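You operate a simulated robot arm through the tools that you are given. There is no shell and no other tool. Be economical: measure what you need, move in short steps, check, and stop when the job is done.

The job below is to be done with a simulated robot arm. You get a single attempt, and the scene is never put back.

TASK
Put the orange torch from the shoe cabinet top on the middle shelf of the broom cupboard and the teal torch on the hall table top. Fetch the feed cup and stand it on the shelf end of the bench. Press the blue bike lamp button to switch it off. Turn the red calendar knob to TUE. Put the red clip lamp on the shelf end of the bench away on the top of the shoe rack. Stack the parcel that says "julien" from the bench top on top of the parcel marked "camille". Pull the drawer with the black handle open. Do these in any order. Set down upright: feed cup.

The check looks at the end state, three seconds after you hand in, the way a careful person would. Anything else that was tipped, shoved, dropped, spilled or broken makes it a failure.

THE ROBOT
A 7-joint arm with a two-finger parallel gripper on a trunk, on a base that drives. Base frame: it is fixed to the floor where the robot stands at the start and does not move with it; the origin is under the middle of the robot, x ahead of it, y to its left, z up; the surface under the hand at the start is at about z = 0.86. Units: m, degrees, N and s.
Its first joint turns from -166.0 to 166.0 degrees. Places, roughly: blue bike lamp button [0.7, -2.3, 0.5]; drawer with the black handle [0.6, -0.2, 0.7]; feed cup [0.75, -2, 0.5]; hall table top [-1.4, -0.4, 0.8]; middle shelf of the broom cupboard [-1.4, -2.4, 0.8]; parcel [-0.25, 2.75, 0.5]; red calendar knob [-0.7, -2.8, 1]; red clip lamp (6x5x3 cm) [-0.9, 2.7, 0.5]; shelf end of the bench [-0.7, 2.8, 0.4]; top of the shoe rack [-1.4, -1.6, 0.9]; torch [0.75, 0.25, 1]. Payload 4.4 kg.
The tool frame sits at the grasp point between the pads (the TCP): z along the fingers, y along the line on which they close. The tips reach 0.023 m beyond it. Largest opening 0.094 m; finger width 0.038, thickness 0.01; the body of the gripper, 0.054 by 0.096 m, starts 0.039 m behind the TCP.
Orientation is told as [roll, pitch, yaw] about the base's x, y, z axes, in that order, counted from this pose: with the fingers straight down and closing along the base's y, the tool's x points along the base's -x, its y along +y and its z along -z.

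THE INTERFACE
- The arm moves only by the tool step_arm. Its argument "plan" is a list that holds one entry, the list of rows, each a list of 6 numbers: the shift along the tool's x, y, z in units of 100 mm (1.0 is 100 mm), then the turn, a rotation vector about the tool's x, y, z in units of 45 degrees (1.0 is 45 degrees). In form: [[[dx, dy, dz, wx, wy, wz], ...]]. A call has 1 to 12 rows; each row is the pose to reach, as a shift and turn from the pose commanded when the call began, along the tool's axes at that moment. "hand" is the gripper command, from -1 (shut) to 1 (fully open), values between in proportion, set as the call begins (left out, the last holds). A call with a number of a shift or a turn outside -1 to 1 is refused whole. Each row takes 0.2 s and may step no farther than 0.05 m and 8.6 degrees from the row before; otherwise, or with a gripper value out of range, the whole call is refused. Where a pose cannot be reached the arm comes as near as it can. A force on the tool above 40 N (or 10 N above the force at the start of the call, whichever is more), or a blocked arm, ends the call early, and 0.2 s more pass. The fingers move at their own pace (about 0.108 m/s each) and stop on an object; they squeeze with about 27 N. The grip force told is the motor's: it shows also when the fingers shut on nothing. Time passes only in rows, and 0.2 s behind the last, so rows that repeat a pose let the fingers close. The reply holds the time, the measured pose of the TCP, the force on the tool along the base axes, the opening and the grip force, in the units named above and with some noise, with the torque about the TCP (base axes, N m) and any sound that the robot's microphone picked up, and new pictures: "views" is both (left out), scene, wrist or none.
- Cameras (640 x 400 px; columns grow to the right, rows downward): "scene" is now at [0.1202, 0.1694, 1.4361]; the picture's right is [-0.96, -0.27, 0.00], its down [-0.23, 0.83, -0.50] and it looks along [0.14, -0.48, -0.87] (base axes); focal length 214 px, centre (320, 200). "wrist" rides on the gripper at [0.086, 0.016, -0.075] in the tool frame; the picture's right is [-0.18, 0.98, 0.00], its down [-0.58, -0.11, -0.81] and it looks along [-0.79, -0.15, 0.59] (tool axes); focal length 243 px, centre (320, 200). There is no depth. A picture from a camera that has moved, and an enlarged one, comes with that camera's place and axes in the base frame and with its lens.
- roll_base(legs): drives the robot by 1 to 6 legs, each [ahead, left, turn to the left] in m, m and degrees, along the robot's own axes; the way and the turn of a leg run together, so that a leg with both is an arc; at most 1.5 m and 180 degrees a leg. The arm and the cameras ride along, it lands a little off, and it stops where it bumps. It gives what a move gives, and a new picture of the scene camera.
- head_to(pan, tilt): turns the head with the scene camera to pan (to the left, within 120 degrees either way) and tilt (down, from -29 to 69), counted from straight ahead of the robot. It gives what a move gives, and a new picture of the scene camera.
- inspect(camera, box): a new picture of the part [left, top, right, bottom] of that camera's present view, enlarged. It takes no simulated time.
- hand_in(): hands the job in; it is judged then, once.

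Work in short steps. Places have to be worked out from the pictures, the camera data and where the tool is seen: move nearer, look again, correct. Check each grasp and each placing, and mend what went wrong. You have 196 turns and 260 pictures in all, those below and enlarged ones among them. Open the gripper and draw the arm clear of the work before you hand the job in, unless the task says otherwise; then end with one line.

The tools are called by a JSON object that holds its "method" and its "body". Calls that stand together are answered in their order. step_arm: Moves the arm, as the interface text tells. Its arguments: {"type":"object","properties":{"plan":{"type":"array","items":{"type":"array","items":{"type":"array","items":{"type":"number"}}}},"hand":{"type":"number"},"views":{"type":"string","enum":["both","scene","wrist","none"]}},"required":["plan"]} The other tools are called the same way: roll_base (legs) drives the base; head_to (pan, tilt) turns the head that bears the scene camera; inspect (camera, box) takes an enlarged picture of a part of a camera's view; hand_in () hands the job in.

At the start:

```text
time: 0.0
eef_pos: [0.5096, 0.234, 1.098]
tcp_rot: [0.0, 0.0, 0.0]
contact_force: [-0.1, 0.9, -0.1]
wrist_torque: [0.04, -0.01, 0.06]
width: 0.094
grip_force: 0.1
robot x, y, heading: [0.0001, -0.0003, 0.1]
head pan, tilt: [-74.3, 60.0]
```

scene: 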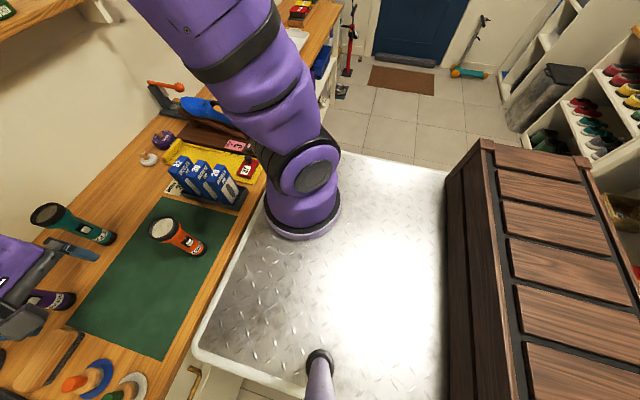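
wrist: 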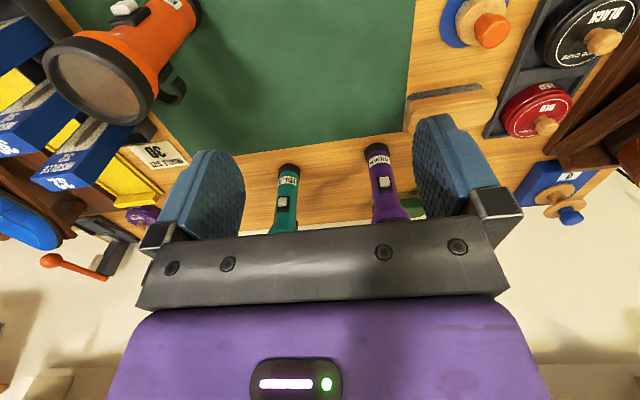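

I start by looking around; the first view shows the torches ahead on the shoe cabinet. I look straight ahead first.

{"method": "head_to", "body": {"pan": 0, "tilt": 45}}

{"method": "head_to", "body": {"pan": -80, "tilt": 25}}

{"method": "head_to", "body": {"pan": -120, "tilt": 25}}

{"method": "head_to", "body": {"pan": 90, "tilt": 25}}

```text
time: 1.5
eef_pos: [0.5094, 0.2334, 1.098]
tcp_rot: [0.1, 0.1, 0.0]
contact_force: [-0.1, 0.1, -0.3]
wrist_torque: [0.05, -0.01, 0.0]
width: 0.0939
grip_force: 0.1
robot x, y, heading: [-0.0027, -0.0006, -0.2]
head pan, tilt: [0.0, 45.0]
camera scene: at [0.1835, 0.2335, 1.4555], right [0.0, -1.0, 0.0], down [-0.71, 0.0, -0.71], along [0.71, 0.0, -0.71], focal length 214 px, centre (320, 200)
```

scene: 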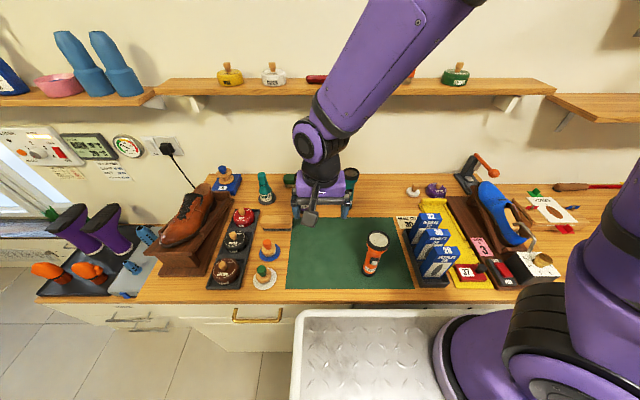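

```text
time: 3.0
eef_pos: [0.5098, 0.2323, 1.0983]
tcp_rot: [0.0, 0.0, 0.0]
contact_force: [-0.4, 0.2, -0.5]
wrist_torque: [0.0, -0.02, 0.0]
width: 0.094
grip_force: 0.1
robot x, y, heading: [0.0013, -0.0009, 0.2]
head pan, tilt: [-80.0, 25.0]
camera scene: at [0.1183, 0.1428, 1.4861], right [-0.98, -0.17, 0.0], down [-0.07, 0.42, -0.91], along [0.16, -0.89, -0.42], focal length 214 px, centre (320, 200)
```

scene: 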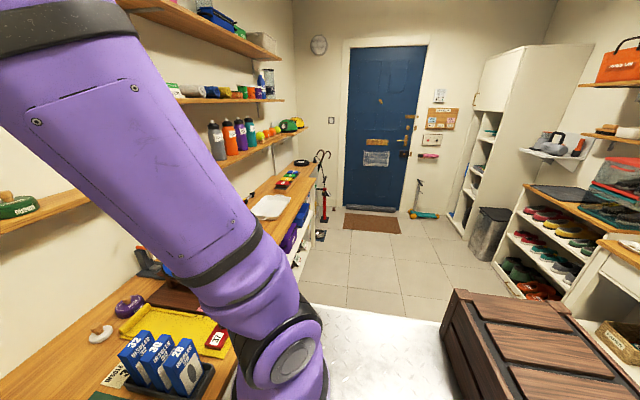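

```text
time: 4.1
eef_pos: [0.5097, 0.2333, 1.0981]
tcp_rot: [0.1, 0.0, -0.1]
contact_force: [0.0, 0.3, 0.1]
wrist_torque: [0.03, -0.01, 0.0]
width: 0.0939
grip_force: 0.0
robot x, y, heading: [-0.0036, -0.0004, -0.3]
head pan, tilt: [-120.0, 25.0]
camera scene: at [0.0562, 0.1537, 1.4862], right [-0.87, 0.5, 0.0], down [0.21, 0.37, -0.91], along [-0.45, -0.79, -0.42], focal length 214 px, centre (320, 200)
```

scene: 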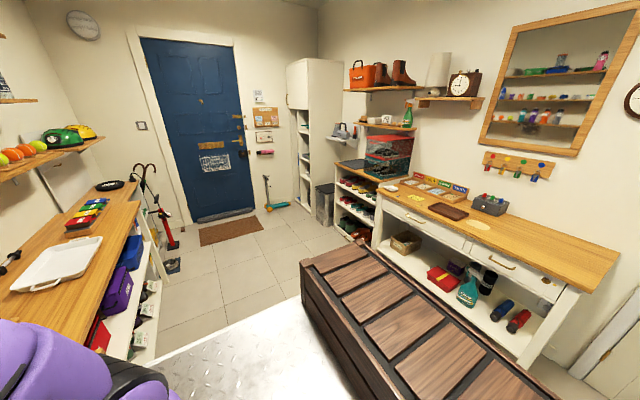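

```text
time: 7.1
eef_pos: [0.5086, 0.2342, 1.0983]
tcp_rot: [-0.1, -0.1, -0.1]
contact_force: [-0.8, 0.3, 0.2]
wrist_torque: [0.01, -0.04, -0.01]
width: 0.0942
grip_force: 0.0
robot x, y, heading: [-0.0009, 0.0003, 0.0]
head pan, tilt: [90.0, 25.0]
camera scene: at [0.1022, 0.3257, 1.4861], right [1.0, 0.0, 0.0], down [0.0, -0.42, -0.91], along [0.0, 0.91, -0.42], focal length 214 px, centre (320, 200)
```

scene: 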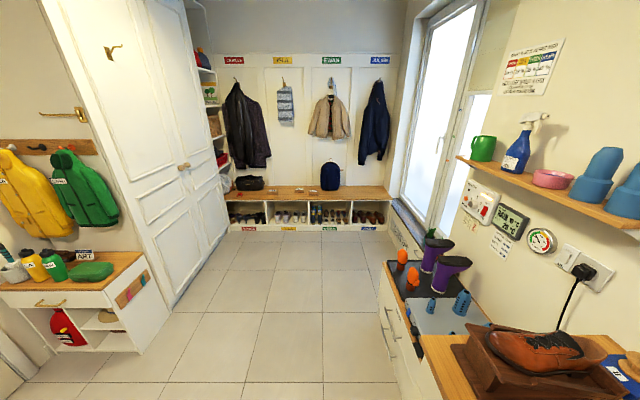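

I look at the work surface ahead in detail.

{"method": "head_to", "body": {"pan": 0, "tilt": 45}}

{"method": "inspect", "body": {"camera": "scene", "box": [220, 150, 460, 300]}}

{"method": "inspect", "body": {"camera": "wrist", "box": [0, 0, 640, 250]}}

```text
time: 8.8
eef_pos: [0.5103, 0.232, 1.0985]
tcp_rot: [0.0, 0.1, 0.0]
contact_force: [0.1, 0.1, 0.7]
wrist_torque: [-0.03, 0.0, 0.0]
width: 0.094
grip_force: 0.0
robot x, y, heading: [0.0019, 0.0029, 0.0]
head pan, tilt: [0.0, 45.0]
camera scene: at [0.1835, 0.2336, 1.4556], right [0.0, -1.0, 0.0], down [-0.71, 0.0, -0.71], along [0.71, 0.0, -0.71], focal length 214 px, centre (320, 200)
```

scene: 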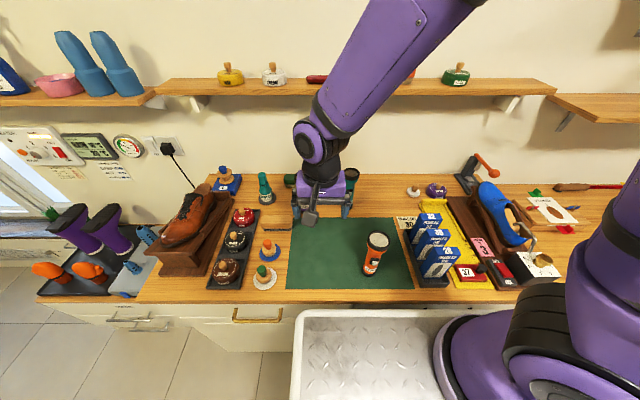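

```text
2.67 times, centred on (340, 225) of scene
camera zoom: at [0.1835, 0.2336, 1.4556], right [0.0, -1.0, 0.0], down [-0.71, 0.0, -0.71], along [0.71, 0.0, -0.71], focal length 572 px, centre (267, 133)
```

zoom: 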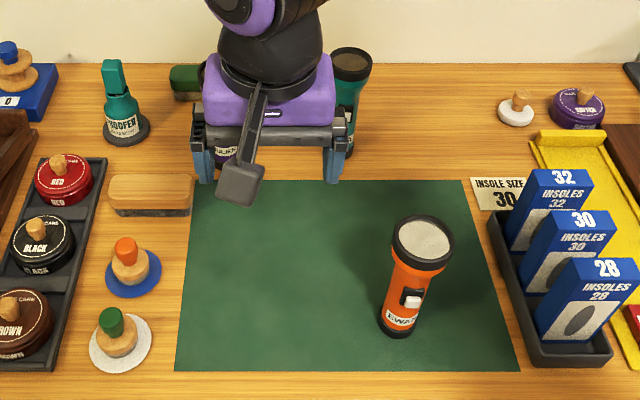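

```text
1.00 times, centred on (320, 125) of wrist (not enlarged: the box is as wide or as high as the picture)
camera zoom: at [0.423, 0.2494, 1.1716], right [0.18, 0.98, 0.0], down [0.58, -0.11, 0.81], along [0.79, -0.15, -0.59], focal length 243 px, centre (320, 275)
```

zoom: 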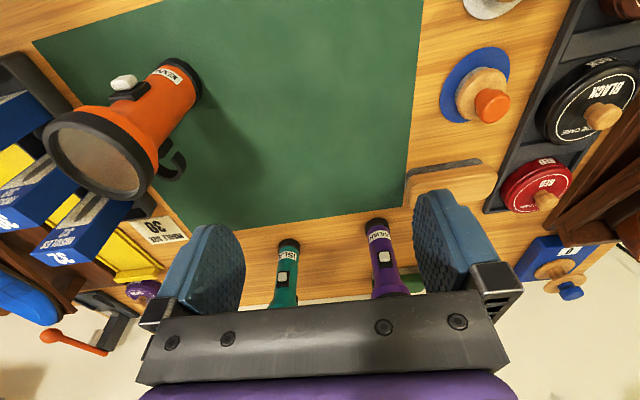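

Torches stand upright: orange near (0.485, 0.088), teal near (0.742, 0.13), both about 0.155 high. Orange is too close to the axis, so I back up a little and see what rides along.

{"method": "roll_base", "body": {"legs": [[-0.15, 0, 0]]}}

{"method": "head_to", "body": {"pan": -110, "tilt": 55}}

```text
time: 10.1
eef_pos: [0.3583, 0.2347, 1.0978]
tcp_rot: [0.0, 0.0, 0.2]
contact_force: [0.9, -0.1, 0.0]
wrist_torque: [-0.04, 0.0, 0.0]
width: 0.0939
grip_force: 0.0
robot x, y, heading: [-0.1488, -0.0004, 0.4]
head pan, tilt: [0.0, 45.0]
camera scene: at [0.0329, 0.234, 1.4556], right [0.0, -1.0, 0.0], down [-0.71, 0.0, -0.71], along [0.71, 0.0, -0.71], focal length 214 px, centre (320, 200)
```

scene: 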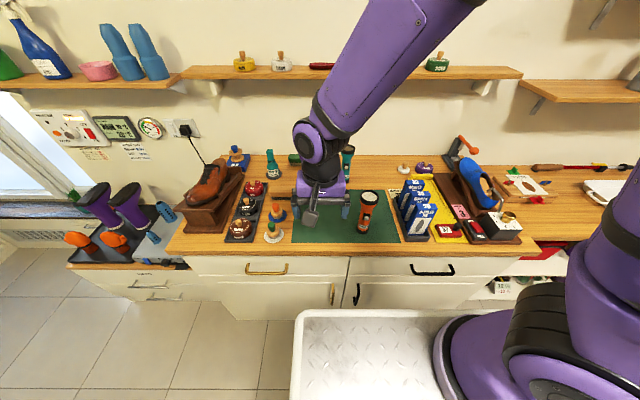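

```text
time: 12.0
eef_pos: [0.3582, 0.2351, 1.098]
tcp_rot: [-0.1, 0.0, 0.1]
contact_force: [-0.4, 0.0, -0.4]
wrist_torque: [0.02, 0.0, 0.01]
width: 0.0937
grip_force: 0.1
robot x, y, heading: [-0.1478, -0.0034, 0.3]
head pan, tilt: [-110.0, 55.0]
camera scene: at [-0.0727, 0.1658, 1.4421], right [-0.94, 0.34, 0.0], down [0.28, 0.77, -0.57], along [-0.19, -0.54, -0.82], focal length 214 px, centre (320, 200)
```

scene: 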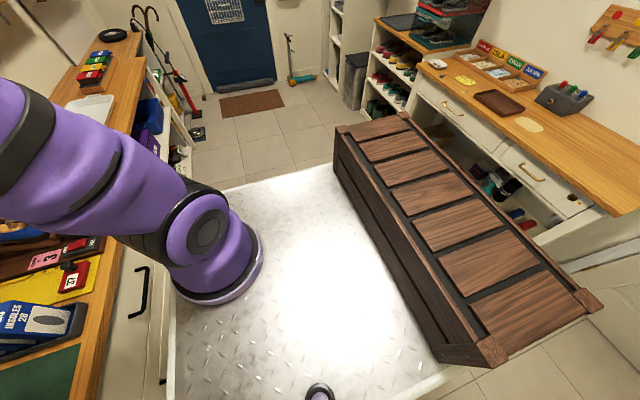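

The trunk and plate ride with the robot (footprint about x −0.47…0.36, y ±0.3). I'll grasp torches from the side with the camera above the hand, so I first turn the hand about its axis by 180°.

{"method": "step_arm", "body": {"plan": [[[0, 0, 0, 0, 0, 0.167], [0, 0, 0, 0, 0, 0.333], [0, 0, 0, 0, 0, 0.5], [0, 0, 0, 0, 0, 0.667], [0, 0, 0, 0, 0, 0.833], [0, 0, 0, 0, 0, 1.0]]], "hand": 1, "views": "none"}}

{"method": "step_arm", "body": {"plan": [[[0, 0, 0, 0, 0, 0.167], [0, 0, 0, 0, 0, 0.333], [0, 0, 0, 0, 0, 0.5], [0, 0, 0, 0, 0, 0.667], [0, 0, 0, 0, 0, 0.833], [0, 0, 0, 0, 0, 1.0]]], "views": "none"}}

{"method": "step_arm", "body": {"plan": [[[0, 0, 0, 0, 0, 0.167], [0, 0, 0, 0, 0, 0.333], [0, 0, 0, 0, 0, 0.5], [0, 0, 0, 0, 0, 0.667], [0, 0, 0, 0, 0, 0.833], [0, 0, 0, 0, 0, 1.0]]], "views": "none"}}

{"method": "step_arm", "body": {"plan": [[[0, 0, 0, 0, 0, 0.167], [0, 0, 0, 0, 0, 0.333], [0, 0, 0, 0, 0, 0.5], [0, 0, 0, 0, 0, 0.667], [0, 0, 0, 0, 0, 0.833], [0, 0, 0, 0, 0, 1.0]]], "views": "both"}}

```text
time: 13.4
eef_pos: [0.3591, 0.2362, 1.0975]
tcp_rot: [0.0, 0.0, -44.7]
contact_force: [-1.0, 0.0, -0.3]
wrist_torque: [0.02, 0.03, 0.0]
width: 0.0939
grip_force: 0.1
robot x, y, heading: [-0.15, -0.0, 0.6]
head pan, tilt: [-110.0, 55.0]
```

```text
time: 14.8
eef_pos: [0.3591, 0.2346, 1.0981]
tcp_rot: [0.0, 0.0, -89.9]
contact_force: [-0.1, 0.9, 0.0]
wrist_torque: [0.0, -0.03, -0.01]
width: 0.0941
grip_force: 0.0
robot x, y, heading: [-0.1492, -0.0022, 0.1]
head pan, tilt: [-110.0, 55.0]
```

```text
time: 16.2
eef_pos: [0.3597, 0.2352, 1.0986]
tcp_rot: [0.1, 0.0, -134.9]
contact_force: [0.2, -0.4, 1.0]
wrist_torque: [0.05, 0.03, -0.04]
width: 0.0939
grip_force: 0.1
robot x, y, heading: [-0.1502, -0.0033, -0.0]
head pan, tilt: [-110.0, 55.0]
```

```text
time: 17.7
eef_pos: [0.3676, 0.233, 1.1408]
tcp_rot: [-11.7, -4.0, 179.0]
contact_force: [-0.7, -0.1, -0.2]
wrist_torque: [-0.04, -0.03, -0.02]
width: 0.0944
grip_force: 0.0
robot x, y, heading: [-0.15, 0.0011, 0.2]
head pan, tilt: [-110.0, 55.0]
stopped in row 6: the arm was blocked; the commanded pose is now the measured one
camera scene: at [-0.0878, 0.1792, 1.4366], right [-0.81, 0.58, 0.0], down [0.5, 0.7, -0.51], along [-0.3, -0.41, -0.86], focal length 214 px, centre (320, 200)
camera wrist: at [0.4578, 0.1995, 1.2028], right [-0.21, -0.96, -0.19], down [-0.52, -0.05, 0.85], along [-0.82, 0.28, -0.49], focal length 243 px, centre (320, 200)
```

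scene: 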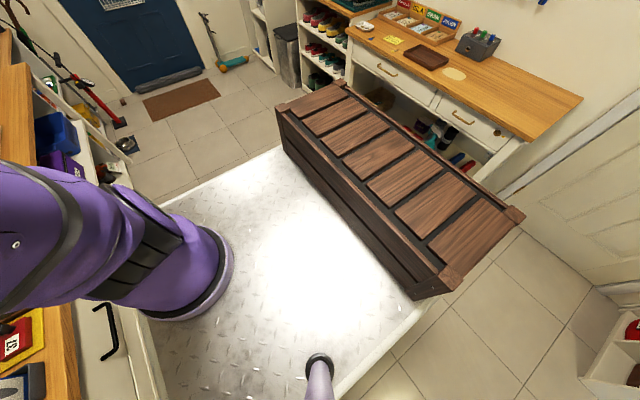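
wrist: 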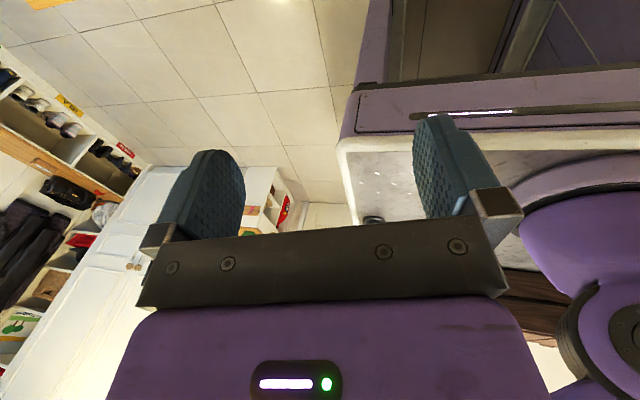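

The wrist hits its limit near 180°, so I turn back to yaw 0 and will use a hand tilted forward instead (camera underneath is acceptable at about 60° tilt).

{"method": "step_arm", "body": {"plan": [[[0, 0, 0, -0.048, -0.002, -0.167], [0, 0, 0, -0.097, -0.005, -0.333], [0, 0, 0, -0.145, -0.007, -0.5], [0, 0, 0, -0.193, -0.01, -0.667], [0, 0, 0, -0.242, -0.012, -0.833], [0, 0, 0, -0.29, -0.015, -1.0]]], "views": "none"}}

{"method": "step_arm", "body": {"plan": [[[0, 0, 0, 0, 0, -0.167], [0, 0, 0, 0, 0, -0.333], [0, 0, 0, 0, 0, -0.5], [0, 0, 0, 0, 0, -0.667], [0, 0, 0, 0, 0, -0.833], [0, 0, 0, 0, 0, -1.0]]], "views": "none"}}

{"method": "step_arm", "body": {"plan": [[[0, 0, 0, 0, 0, -0.167], [0, 0, 0, 0, 0, -0.333], [0, 0, 0, 0, 0, -0.5], [0, 0, 0, 0, 0, -0.667], [0, 0, 0, 0, 0, -0.833], [0, 0, 0, 0, 0, -1.0]]], "views": "none"}}

{"method": "step_arm", "body": {"plan": [[[0, 0, 0, 0, 0, -0.167], [0, 0, 0, 0, 0, -0.333], [0, 0, 0, 0, 0, -0.5], [0, 0, 0, 0, 0, -0.667], [0, 0, 0, 0, 0, -0.833], [0, 0, 0, 0, 0, -1.0]]], "views": "scene"}}

```text
time: 19.1
eef_pos: [0.3646, 0.235, 1.1395]
tcp_rot: [0.6, -0.2, -135.5]
contact_force: [-0.2, -0.1, -0.4]
wrist_torque: [-0.03, -0.03, -0.01]
width: 0.0941
grip_force: 0.1
robot x, y, heading: [-0.1486, 0.0022, -0.0]
head pan, tilt: [-110.0, 55.0]
```

```text
time: 20.5
eef_pos: [0.3658, 0.234, 1.1389]
tcp_rot: [0.3, -0.5, -90.7]
contact_force: [0.1, 0.3, 0.3]
wrist_torque: [0.03, -0.01, 0.0]
width: 0.0939
grip_force: 0.0
robot x, y, heading: [-0.1515, 0.0007, 0.2]
head pan, tilt: [-110.0, 55.0]
```

```text
time: 21.9
eef_pos: [0.3643, 0.2347, 1.1411]
tcp_rot: [-0.2, -0.6, -45.7]
contact_force: [-1.2, -0.1, -0.1]
wrist_torque: [-0.03, -0.03, 0.01]
width: 0.094
grip_force: 0.1
robot x, y, heading: [-0.1508, -0.0033, -0.2]
head pan, tilt: [-110.0, 55.0]
```

```text
time: 23.3
eef_pos: [0.3658, 0.2364, 1.1394]
tcp_rot: [-0.5, -0.3, -0.7]
contact_force: [0.9, 0.6, -0.2]
wrist_torque: [-0.05, -0.04, 0.02]
width: 0.0942
grip_force: 0.1
robot x, y, heading: [-0.1505, 0.0001, 0.5]
head pan, tilt: [-110.0, 55.0]
camera scene: at [-0.0727, 0.1656, 1.4421], right [-0.94, 0.34, 0.0], down [0.28, 0.77, -0.57], along [-0.19, -0.54, -0.82], focal length 214 px, centre (320, 200)
```

scene: 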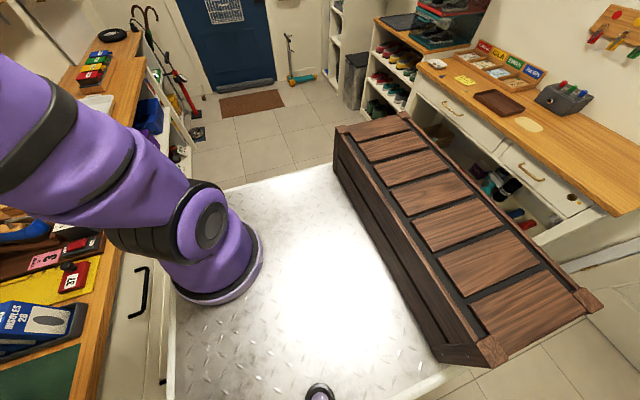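

Back at yaw 0. Now I tilt the hand forward and shift right toward the orange torch, staying high.

{"method": "step_arm", "body": {"plan": [[[0, -0.15, 0, 0, -0.167, 0], [0, -0.3, 0, 0, -0.333, 0], [0, -0.45, 0, 0, -0.5, 0], [0, -0.6, 0, 0, -0.667, 0], [0, -0.75, 0, 0, -0.833, 0], [0, -0.9, 0, 0, -1.0, 0]]], "views": "none"}}

{"method": "step_arm", "body": {"plan": [[[0, -0.3, 0, 0, -0.167, 0], [0, -0.57, 0, 0, -0.333, 0]]], "views": "wrist"}}

{"method": "head_to", "body": {"pan": 0, "tilt": 50}}

```text
time: 24.7
eef_pos: [0.3874, 0.1776, 1.159]
tcp_rot: [-0.8, -45.3, -0.3]
contact_force: [0.4, -0.8, 0.0]
wrist_torque: [0.0, 0.01, 0.02]
width: 0.094
grip_force: 0.0
out of reach, approached as far as the arm can: row 5, 6
robot x, y, heading: [-0.1496, -0.0009, 0.3]
head pan, tilt: [-110.0, 55.0]
```

```text
time: 25.3
eef_pos: [0.4268, 0.1721, 1.1861]
tcp_rot: [-1.1, -60.3, 0.1]
contact_force: [-0.4, 0.2, 0.7]
wrist_torque: [-0.01, -0.01, 0.02]
width: 0.0942
grip_force: 0.0
out of reach, approached as far as the arm can: row 1, 2
robot x, y, heading: [-0.1482, 0.0021, 0.3]
head pan, tilt: [-110.0, 55.0]
camera wrist: at [0.3199, 0.1902, 1.1473], right [0.11, 0.98, 0.15], down [-0.41, -0.09, 0.91], along [0.9, -0.16, 0.4], focal length 243 px, centre (320, 200)
```

wrist: 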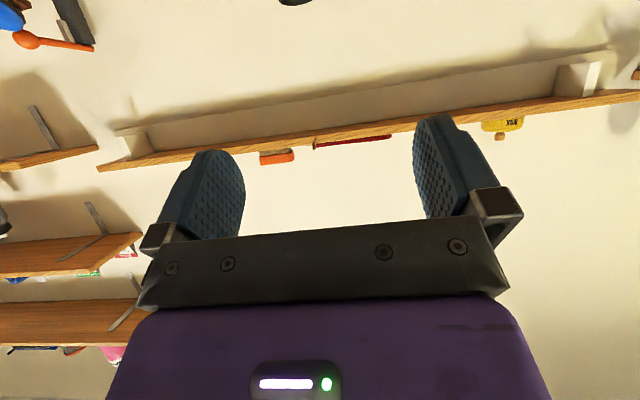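

```text
time: 27.1
eef_pos: [0.4275, 0.1728, 1.1861]
tcp_rot: [-1.1, -60.1, 0.1]
contact_force: [-1.0, -0.3, -0.1]
wrist_torque: [0.01, 0.02, -0.03]
width: 0.0939
grip_force: 0.2
robot x, y, heading: [-0.1493, -0.0005, 0.2]
head pan, tilt: [0.0, 50.0]
camera scene: at [0.0288, 0.2337, 1.4486], right [0.0, -1.0, 0.0], down [-0.77, 0.0, -0.64], along [0.64, 0.0, -0.77], focal length 214 px, centre (320, 200)
```

scene: 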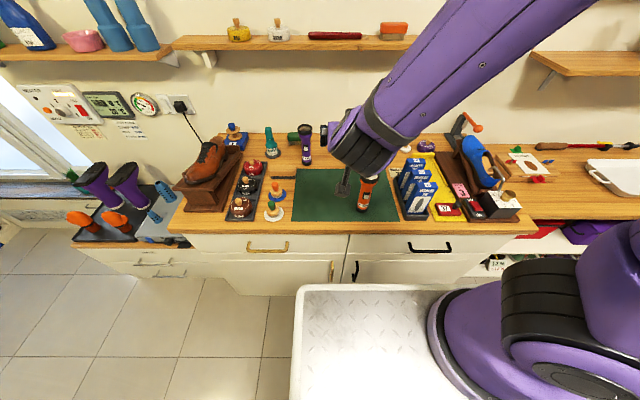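

The tilted hand is too near the axis here; I back off another 0.25 m.

{"method": "roll_base", "body": {"legs": [[-0.25, 0, 0]]}}

```text
time: 29.0
eef_pos: [0.1728, 0.1734, 1.186]
tcp_rot: [-1.2, -60.1, 0.1]
contact_force: [0.9, -0.8, 0.0]
wrist_torque: [0.01, -0.02, 0.0]
width: 0.0939
grip_force: 0.1
robot x, y, heading: [-0.4019, 0.0007, 0.2]
head pan, tilt: [0.0, 50.0]
camera scene: at [-0.2255, 0.2328, 1.4487], right [0.0, -1.0, 0.0], down [-0.77, 0.0, -0.64], along [0.64, 0.0, -0.77], focal length 214 px, centre (320, 200)
```

scene: 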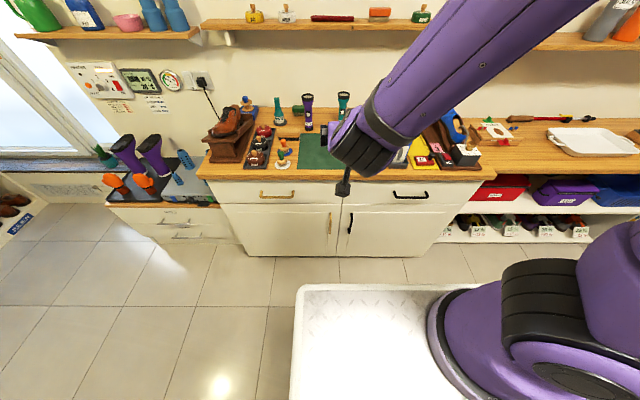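

I move along the hand axis to a pre-grasp point behind the orange torch.

{"method": "step_arm", "body": {"plan": [[[0, -0.3, 0.3, -0.013, 0, 0.023], [0, -0.6, 0.6, -0.013, 0, 0.023], [0, -0.85, 1.0, -0.013, 0, 0.023]]], "views": "none"}}

{"method": "step_arm", "body": {"plan": [[[0, 0, 0.4, 0, 0, 0], [0, 0, 0.8, 0, 0, 0]]], "views": "both"}}

```text
time: 29.8
eef_pos: [0.264, 0.0897, 1.1379]
tcp_rot: [1.2, -60.1, -2.0]
contact_force: [-0.6, -0.7, -0.1]
wrist_torque: [-0.02, -0.01, 0.0]
width: 0.0939
grip_force: 0.1
out of reach, approached as far as the arm can: row 1, 2, 3
robot x, y, heading: [-0.4084, -0.0053, 0.1]
head pan, tilt: [0.0, 50.0]
```

```text
time: 30.4
eef_pos: [0.3322, 0.0916, 1.0969]
tcp_rot: [1.4, -60.2, -1.8]
contact_force: [-0.7, 1.7, 1.2]
wrist_torque: [-0.04, 0.03, -0.03]
width: 0.094
grip_force: 0.0
robot x, y, heading: [-0.4039, -0.0006, 0.0]
head pan, tilt: [0.0, 50.0]
camera scene: at [-0.2263, 0.233, 1.4487], right [0.0, -1.0, 0.0], down [-0.77, 0.0, -0.64], along [0.64, 0.0, -0.77], focal length 214 px, centre (320, 200)
camera wrist: at [0.2242, 0.1093, 1.0582], right [0.11, 0.98, 0.17], down [-0.41, -0.11, 0.9], along [0.9, -0.17, 0.39], focal length 243 px, centre (320, 200)
```

scene: 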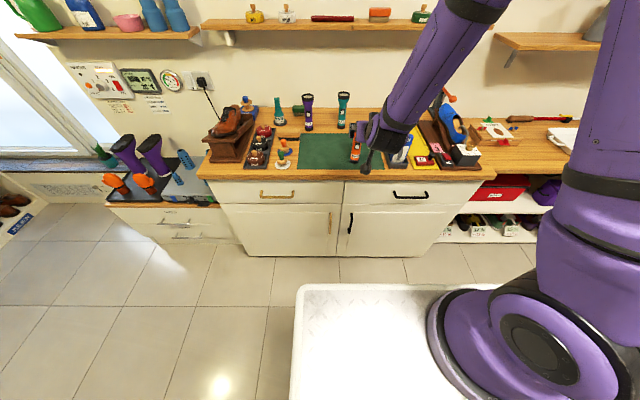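
wrist: 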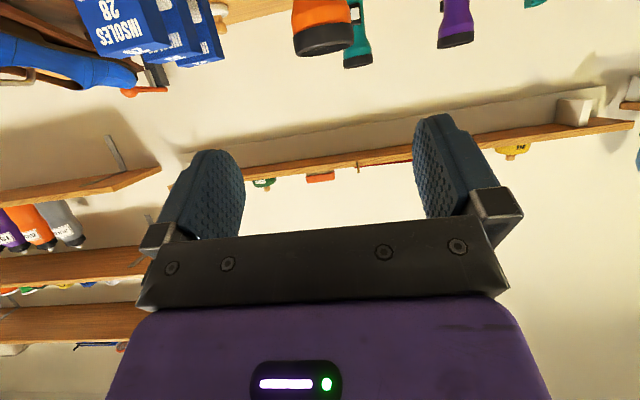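

The torch is centred at y≈0.09, lens rim at z≈1.013, matching the estimate. I advance along the tool axis to the grasp point.

{"method": "step_arm", "body": {"plan": [[[0.02, 0, 0.35, 0, 0, -0.02], [0.06, -0.01, 0.7, 0, 0, -0.02], [0.1, -0.01, 1.0, 0, 0, -0.02]]], "views": "scene"}}

{"method": "inspect", "body": {"camera": "wrist", "box": [160, 0, 480, 200]}}

```text
time: 31.2
eef_pos: [0.4133, 0.0879, 1.0386]
tcp_rot: [-0.2, -60.4, -0.2]
contact_force: [-0.2, -0.3, 0.9]
wrist_torque: [0.02, 0.04, -0.04]
width: 0.0939
grip_force: 0.1
robot x, y, heading: [-0.3999, -0.0034, 0.2]
head pan, tilt: [0.0, 50.0]
camera scene: at [-0.2261, 0.2332, 1.4487], right [0.0, -1.0, 0.0], down [-0.77, 0.0, -0.64], along [0.64, 0.0, -0.77], focal length 214 px, centre (320, 200)
```

scene: 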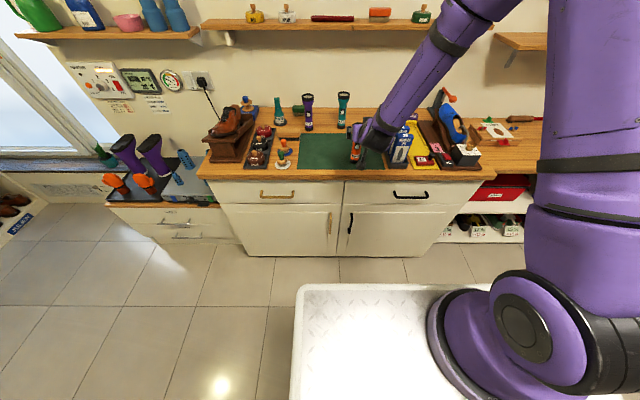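

```text
2.00 times, centred on (320, 100) of wrist
camera zoom: at [0.3063, 0.1045, 0.9999], right [0.1, 0.98, 0.16], down [-0.41, -0.1, 0.91], along [0.91, -0.15, 0.4], focal length 485 px, centre (320, 400)
```

zoom: 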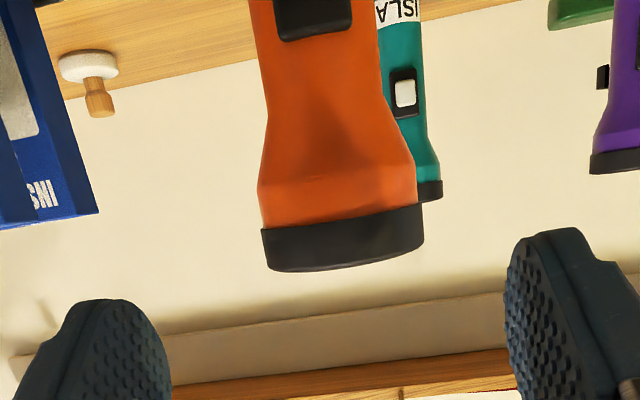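

Alignment is good; I advance the last 8 cm and close.

{"method": "step_arm", "body": {"plan": [[[0, 0, 0.4, 0, 0, 0], [0, 0.01, 0.8, 0, 0, 0]]], "views": "wrist"}}

{"method": "step_arm", "body": {"plan": [[[0, 0, 0, 0, 0, 0], [0, 0, 0, 0, 0, 0], [0, 0, 0, 0, 0, 0]]], "hand": -1, "views": "wrist"}}

```text
time: 31.8
eef_pos: [0.4834, 0.0886, 1.0017]
tcp_rot: [-0.3, -60.3, 0.0]
contact_force: [-0.1, 0.7, 0.8]
wrist_torque: [-0.03, 0.01, -0.04]
width: 0.094
grip_force: 0.2
robot x, y, heading: [-0.4055, -0.0014, 0.0]
head pan, tilt: [0.0, 50.0]
camera wrist: at [0.3746, 0.105, 0.9625], right [0.1, 0.98, 0.16], down [-0.41, -0.1, 0.91], along [0.91, -0.15, 0.4], focal length 243 px, centre (320, 200)
```

wrist: 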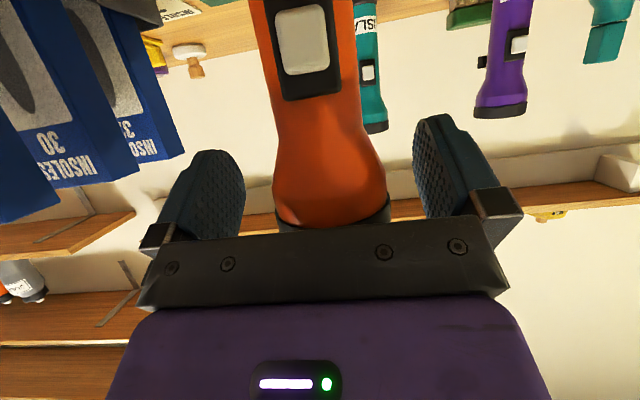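

```text
time: 32.6
eef_pos: [0.4828, 0.0879, 1.0025]
tcp_rot: [-0.3, -60.2, -0.1]
contact_force: [1.5, 0.6, 2.1]
wrist_torque: [0.16, -0.08, -0.03]
width: 0.0534
grip_force: 26.8
robot x, y, heading: [-0.405, -0.0017, 0.1]
head pan, tilt: [0.0, 50.0]
camera wrist: at [0.3749, 0.104, 0.962], right [0.1, 0.98, 0.16], down [-0.41, -0.1, 0.91], along [0.91, -0.15, 0.39], focal length 243 px, centre (320, 200)
```

wrist: 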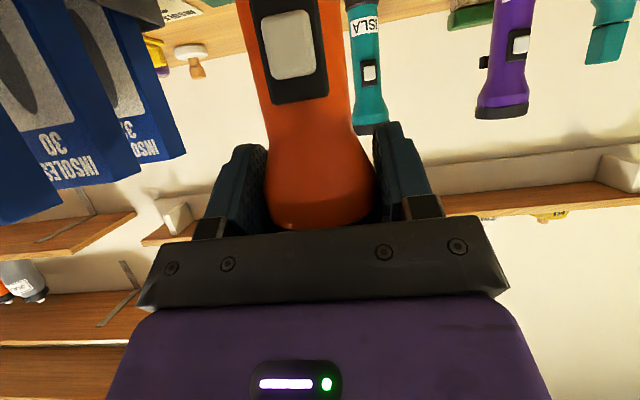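

Grip holds at 0.053 m. I lift straight up 10 cm, then pull back.

{"method": "step_arm", "body": {"plan": [[[-0.2, 0, -0.12, 0, 0, 0], [-0.5, 0, -0.29, 0, 0, 0], [-0.87, 0, -0.5, 0, 0, 0]]], "views": "wrist"}}

{"method": "step_arm", "body": {"plan": [[[0.2, 0, -0.35, 0, 0, 0], [0.4, 0, -0.7, 0, 0, 0], [0.55, 0, -0.95, 0, 0, 0]]], "views": "none"}}

{"method": "head_to", "body": {"pan": -120, "tilt": 20}}

```text
time: 33.4
eef_pos: [0.486, 0.086, 1.1023]
tcp_rot: [-0.4, -60.1, -0.1]
contact_force: [0.0, -0.2, -1.8]
wrist_torque: [0.04, -0.07, -0.01]
width: 0.0538
grip_force: 26.7
robot x, y, heading: [-0.4019, -0.0007, 0.2]
head pan, tilt: [0.0, 50.0]
camera wrist: at [0.3786, 0.1025, 1.0633], right [0.1, 0.98, 0.16], down [-0.41, -0.1, 0.91], along [0.91, -0.15, 0.39], focal length 243 px, centre (320, 200)
```

wrist: 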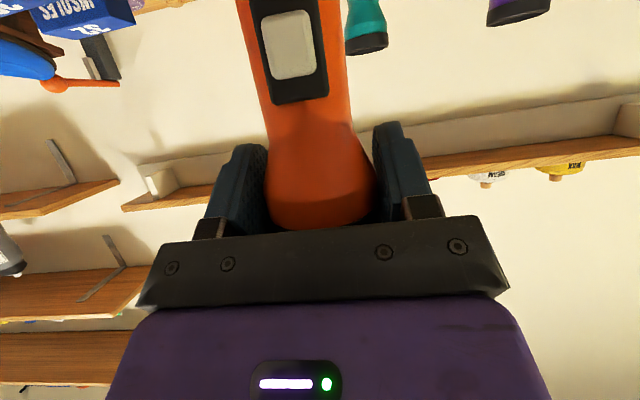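

```text
time: 34.2
eef_pos: [0.3775, 0.0859, 1.1014]
tcp_rot: [-0.5, -60.3, -0.2]
contact_force: [-0.3, -0.4, -1.6]
wrist_torque: [0.0, 0.0, 0.04]
width: 0.0536
grip_force: 26.6
robot x, y, heading: [-0.4012, -0.0017, 0.2]
head pan, tilt: [0.0, 50.0]
```

```text
time: 36.2
eef_pos: [0.3772, 0.086, 1.1013]
tcp_rot: [-0.3, -60.2, -0.1]
contact_force: [-0.2, -0.3, -1.4]
wrist_torque: [0.01, -0.02, -0.03]
width: 0.0537
grip_force: 27.0
robot x, y, heading: [-0.406, 0.0002, 0.4]
head pan, tilt: [-120.0, 20.0]
camera scene: at [-0.3485, 0.1517, 1.4942], right [-0.87, 0.5, 0.0], down [0.17, 0.3, -0.94], along [-0.47, -0.82, -0.34], focal length 214 px, centre (320, 200)
```

scene: 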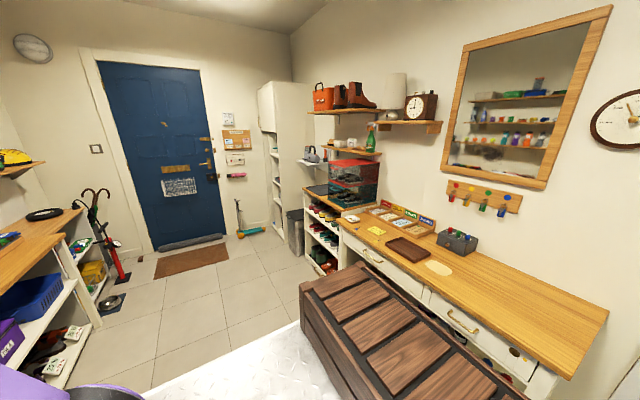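

Torch is held. I turn right toward the door and drive down the aisle, keeping clear of both sides.

{"method": "roll_base", "body": {"legs": [[0, 0, -90], [0, 0.15, 0], [1.2, 0, 0]]}}

{"method": "head_to", "body": {"pan": 20, "tilt": 25}}

{"method": "head_to", "body": {"pan": -50, "tilt": 25}}

```text
time: 46.9
eef_pos: [-0.1502, -1.9532, 1.1009]
tcp_rot: [-0.3, -60.3, -89.5]
contact_force: [0.3, -0.1, -2.3]
wrist_torque: [-0.01, 0.01, 0.01]
width: 0.0535
grip_force: 27.2
robot x, y, heading: [-0.2427, -1.1738, -89.5]
head pan, tilt: [-120.0, 20.0]
camera scene: at [-0.0878, -1.2276, 1.4942], right [0.49, 0.87, 0.0], down [0.3, -0.17, -0.94], along [-0.82, 0.46, -0.34], focal length 214 px, centre (320, 200)
```

scene: 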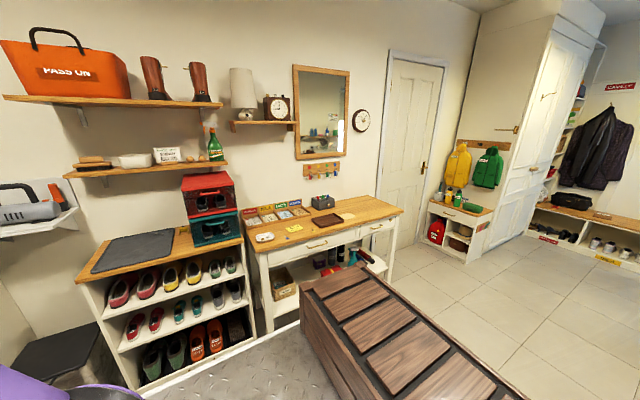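

```text
time: 49.2
eef_pos: [-0.149, -1.954, 1.1014]
tcp_rot: [-0.3, -60.2, -89.5]
contact_force: [-0.1, 0.2, -1.3]
wrist_torque: [0.0, -0.02, -0.02]
width: 0.0536
grip_force: 27.1
robot x, y, heading: [-0.248, -1.1783, -89.3]
head pan, tilt: [20.0, 25.0]
camera scene: at [0.0262, -1.3591, 1.4861], right [-0.93, -0.35, 0.0], down [-0.15, 0.4, -0.91], along [0.32, -0.85, -0.42], focal length 214 px, centre (320, 200)
```

scene: 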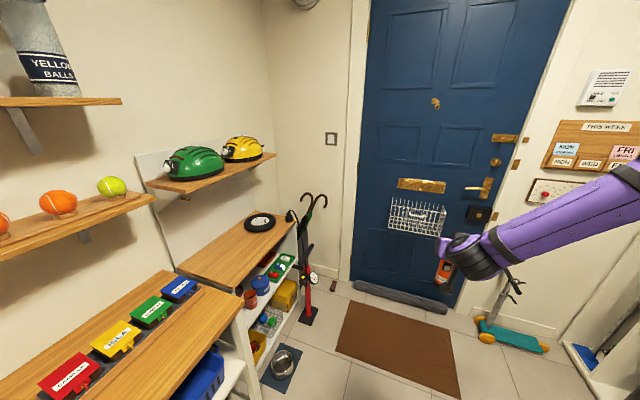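

```text
time: 50.6
eef_pos: [-0.1499, -1.9544, 1.101]
tcp_rot: [-0.4, -60.2, -89.5]
contact_force: [0.4, -0.2, -0.7]
wrist_torque: [0.0, 0.0, 0.01]
width: 0.0536
grip_force: 26.5
robot x, y, heading: [-0.2456, -1.1779, -89.2]
head pan, tilt: [-50.0, 25.0]
camera scene: at [-0.0761, -1.3333, 1.4861], right [-0.65, 0.76, 0.0], down [0.32, 0.28, -0.91], along [-0.69, -0.59, -0.42], focal length 214 px, centre (320, 200)
```

scene: 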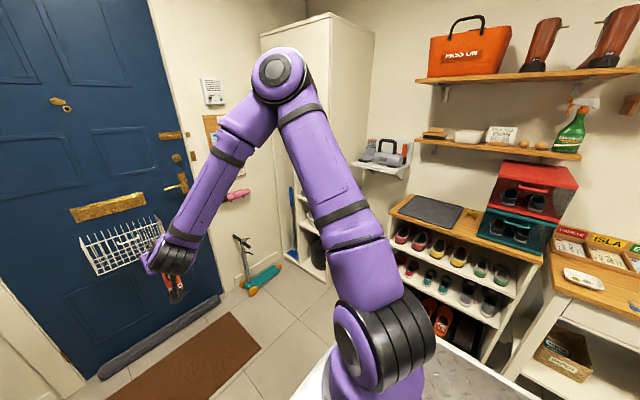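

I turn to face the rack wall, then strafe toward the cupboard part-way and look.

{"method": "roll_base", "body": {"legs": [[0, 0, -90.5], [0, 0.75, 0]]}}

{"method": "head_to", "body": {"pan": 15, "tilt": 30}}

```text
time: 58.6
eef_pos: [-1.0056, -2.058, 1.1006]
tcp_rot: [-0.3, -60.2, -179.1]
contact_force: [-0.7, -0.4, -1.9]
wrist_torque: [0.0, 0.02, -0.03]
width: 0.0537
grip_force: 26.5
robot x, y, heading: [-0.2264, -1.9567, -178.5]
head pan, tilt: [-50.0, 25.0]
camera scene: at [-0.3825, -2.1242, 1.4865], right [0.75, 0.66, 0.0], down [0.28, -0.32, -0.91], along [-0.6, 0.68, -0.42], focal length 214 px, centre (320, 200)
```

scene: 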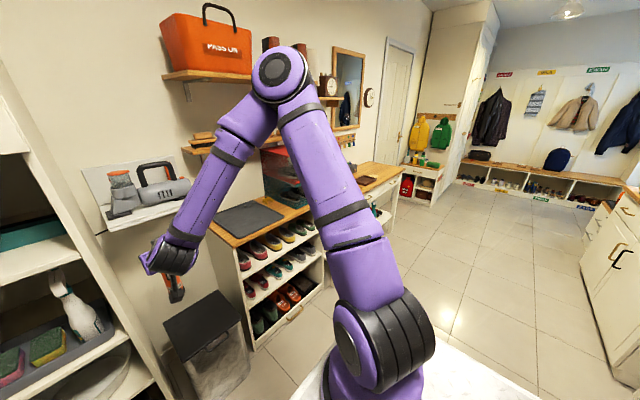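

```text
time: 59.9
eef_pos: [-1.0052, -2.0565, 1.1009]
tcp_rot: [-0.3, -60.2, -179.0]
contact_force: [0.3, -0.1, -0.9]
wrist_torque: [0.02, 0.02, -0.02]
width: 0.0534
grip_force: 26.7
robot x, y, heading: [-0.2247, -1.9552, -178.7]
head pan, tilt: [15.0, 30.0]
camera scene: at [-0.4085, -2.2188, 1.4785], right [-0.28, 0.96, 0.0], down [0.48, 0.14, -0.87], along [-0.83, -0.24, -0.5], focal length 214 px, centre (320, 200)
```

scene: 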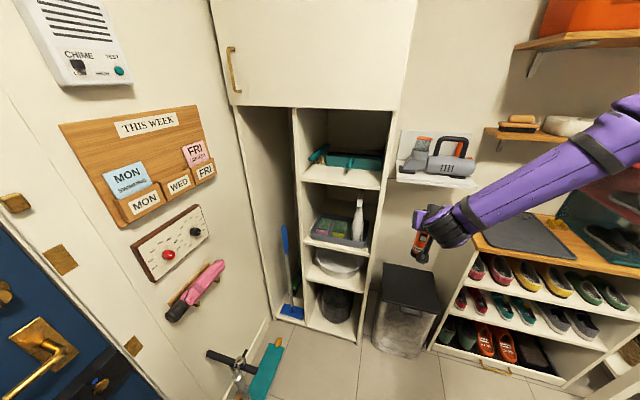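

The middle shelf (z≈0.8) already holds a tray and spray bottle; I zoom in to find free room.

{"method": "inspect", "body": {"camera": "scene", "box": [270, 130, 430, 300]}}

{"method": "inspect", "body": {"camera": "scene", "box": [50, 80, 290, 330]}}

```text
2.35 times, centred on (350, 215) of scene
camera zoom: at [-0.4085, -2.2188, 1.4785], right [-0.28, 0.96, 0.0], down [0.48, 0.14, -0.87], along [-0.83, -0.24, -0.5], focal length 505 px, centre (249, 165)
```

zoom: 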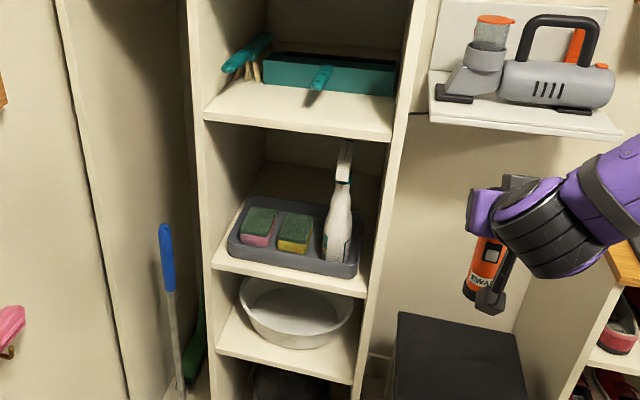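

```text
1.60 times, centred on (170, 205) of scene
camera zoom: at [-0.4085, -2.2188, 1.4785], right [-0.28, 0.96, 0.0], down [0.48, 0.14, -0.87], along [-0.83, -0.24, -0.5], focal length 343 px, centre (560, 192)
```

zoom: 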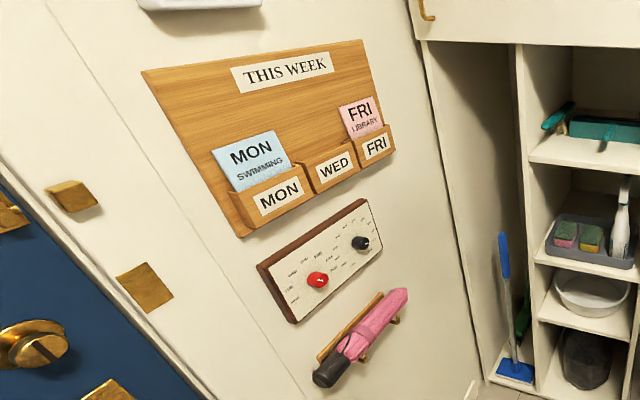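

I zoom further on the middle shelf to see what room is behind or beside the tray.

{"method": "inspect", "body": {"camera": "scene", "box": [300, 170, 380, 260]}}

```text
4.44 times, centred on (340, 215) of scene
camera zoom: at [-0.4085, -2.2188, 1.4785], right [-0.28, 0.96, 0.0], down [0.48, 0.14, -0.87], along [-0.83, -0.24, -0.5], focal length 953 px, centre (231, 133)
```

zoom: 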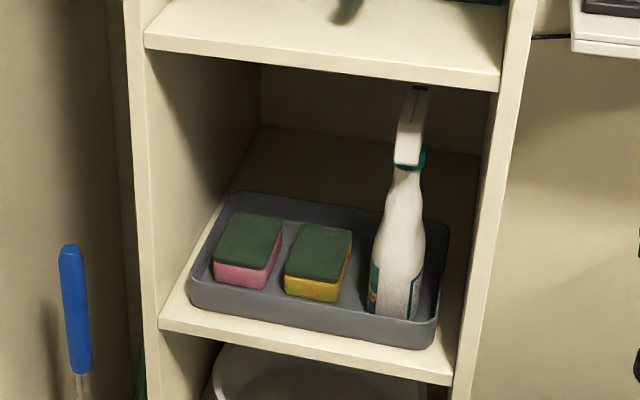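

The middle shelf is x −1.14…−1.57, y −2.51…−2.20; the tray fills the front, so the torch must go behind it, over the sponges. That needs a nearly horizontal hand, so I'll set the torch briefly on the free mat on the shoe rack and regrasp it horizontally.

{"method": "roll_base", "body": {"legs": [[0, -0.43, 0], [0.2, 0, 0]]}}

{"method": "head_to", "body": {"pan": 0, "tilt": 40}}

```text
time: 63.8
eef_pos: [-1.211, -1.6336, 1.1015]
tcp_rot: [-0.3, -60.2, -179.0]
contact_force: [0.3, -0.2, -1.4]
wrist_torque: [0.0, -0.01, 0.0]
width: 0.0537
grip_force: 27.1
robot x, y, heading: [-0.4327, -1.5281, -178.7]
head pan, tilt: [15.0, 30.0]
camera scene: at [-0.6133, -1.7947, 1.4782], right [-0.28, 0.96, 0.0], down [0.48, 0.14, -0.87], along [-0.83, -0.25, -0.5], focal length 214 px, centre (320, 200)
```

scene: 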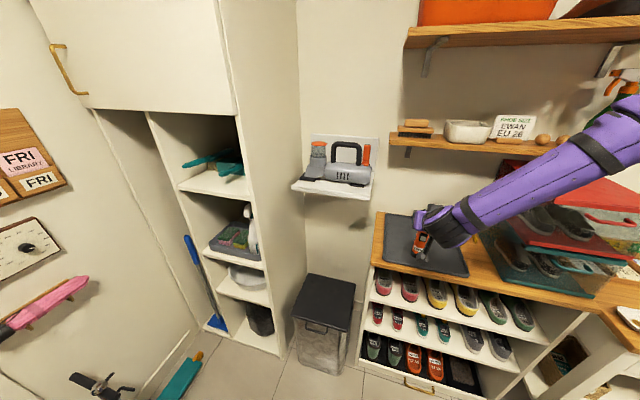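

```text
time: 64.5
eef_pos: [-1.2118, -1.6344, 1.1014]
tcp_rot: [-0.3, -60.2, -178.9]
contact_force: [0.1, 0.3, -2.3]
wrist_torque: [0.03, 0.01, 0.01]
width: 0.0533
grip_force: 26.9
robot x, y, heading: [-0.4341, -1.5303, -178.4]
head pan, tilt: [0.0, 40.0]
camera scene: at [-0.6115, -1.7713, 1.4629], right [-0.03, 1.0, 0.0], down [0.64, 0.02, -0.77], along [-0.77, -0.02, -0.64], focal length 214 px, centre (320, 200)
```

scene: 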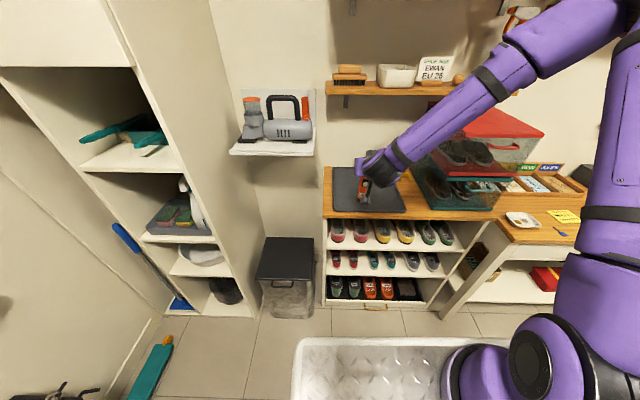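

I set the torch down on the mat: forward 11 cm, then down gently until contact.

{"method": "step_arm", "body": {"plan": [[[-0.2, 0, 0.35, 0, 0, 0], [-0.4, 0, 0.7, 0, 0, 0], [-0.55, 0, 0.95, 0, 0, 0], [-0.35, 0, 1.0, 0, 0, 0]]], "views": "none"}}

{"method": "step_arm", "body": {"plan": [[[0.2, 0, 0.11, 0, 0, 0], [0.35, 0, 0.2, 0, 0, 0], [0.45, 0, 0.25, 0, 0, 0]]], "views": "both"}}

```text
time: 65.5
eef_pos: [-1.3158, -1.6376, 1.0834]
tcp_rot: [-0.3, -60.3, -178.8]
contact_force: [-0.1, 0.0, -1.6]
wrist_torque: [-0.01, -0.04, -0.01]
width: 0.0535
grip_force: 27.3
robot x, y, heading: [-0.4372, -1.5298, -178.3]
head pan, tilt: [0.0, 40.0]
```

```text
time: 66.3
eef_pos: [-1.3154, -1.6373, 1.03]
tcp_rot: [-0.4, -60.3, -178.8]
contact_force: [0.4, -0.1, -1.4]
wrist_torque: [-0.03, -0.02, -0.05]
width: 0.0535
grip_force: 27.4
robot x, y, heading: [-0.4335, -1.5317, -178.7]
head pan, tilt: [0.0, 40.0]
camera scene: at [-0.6113, -1.7712, 1.4628], right [-0.03, 1.0, 0.0], down [0.64, 0.02, -0.77], along [-0.77, -0.02, -0.64], focal length 214 px, centre (320, 200)
camera wrist: at [-1.2075, -1.6522, 0.9929], right [-0.08, -0.98, 0.16], down [0.41, 0.11, 0.91], along [-0.91, 0.13, 0.4], focal length 243 px, centre (320, 200)
```

scene: 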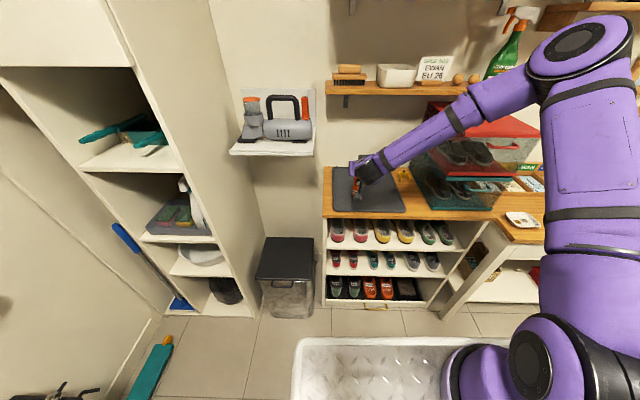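
wrist: 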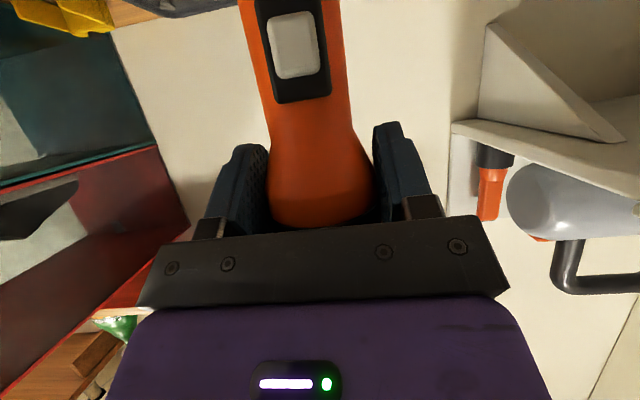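

No contact yet; lower in small steps watching the force.

{"method": "step_arm", "body": {"plan": [[[0.05, 0, 0.03, 0, 0, 0], [0.1, 0, 0.06, 0, 0, 0], [0.14, 0, 0.08, 0, 0, 0]]], "views": "none"}}

{"method": "inspect", "body": {"camera": "scene", "box": [320, 140, 420, 230]}}

```text
time: 67.1
eef_pos: [-1.3161, -1.6373, 1.0151]
tcp_rot: [-0.4, -60.3, -178.8]
contact_force: [0.5, 0.6, -1.9]
wrist_torque: [0.01, -0.02, -0.03]
width: 0.0536
grip_force: 26.9
robot x, y, heading: [-0.4319, -1.5307, -178.6]
head pan, tilt: [0.0, 40.0]
```

```text
4.44 times, centred on (370, 185) of scene
camera zoom: at [-0.6114, -1.7712, 1.4628], right [-0.03, 1.0, 0.0], down [0.64, 0.02, -0.77], along [-0.77, -0.02, -0.64], focal length 953 px, centre (98, 267)
```

zoom: 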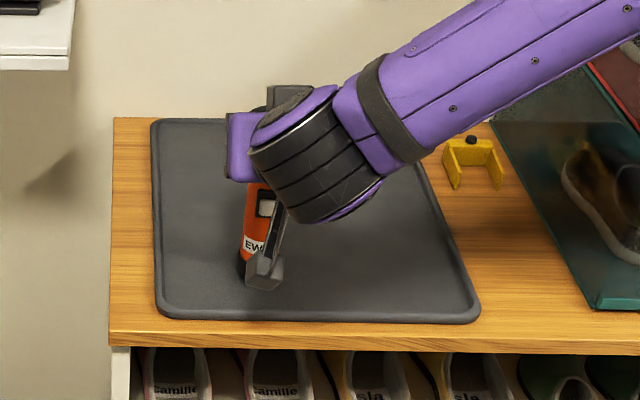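

{"method": "step_arm", "body": {"plan": [[[0.05, 0, 0.03, 0, 0, 0], [0.1, 0, 0.06, 0, 0, 0], [0.15, 0, 0.085, 0, 0, 0], [0.2, 0, 0.115, 0, 0, 0]]], "views": "none"}}

```text
time: 68.1
eef_pos: [-1.3151, -1.635, 0.9953]
tcp_rot: [-0.3, -60.6, -178.8]
contact_force: [-0.5, 2.1, 39.5]
wrist_torque: [-0.02, -0.06, 0.18]
width: 0.0535
grip_force: 26.9
robot x, y, heading: [-0.436, -1.5287, -178.5]
head pan, tilt: [0.0, 40.0]
```

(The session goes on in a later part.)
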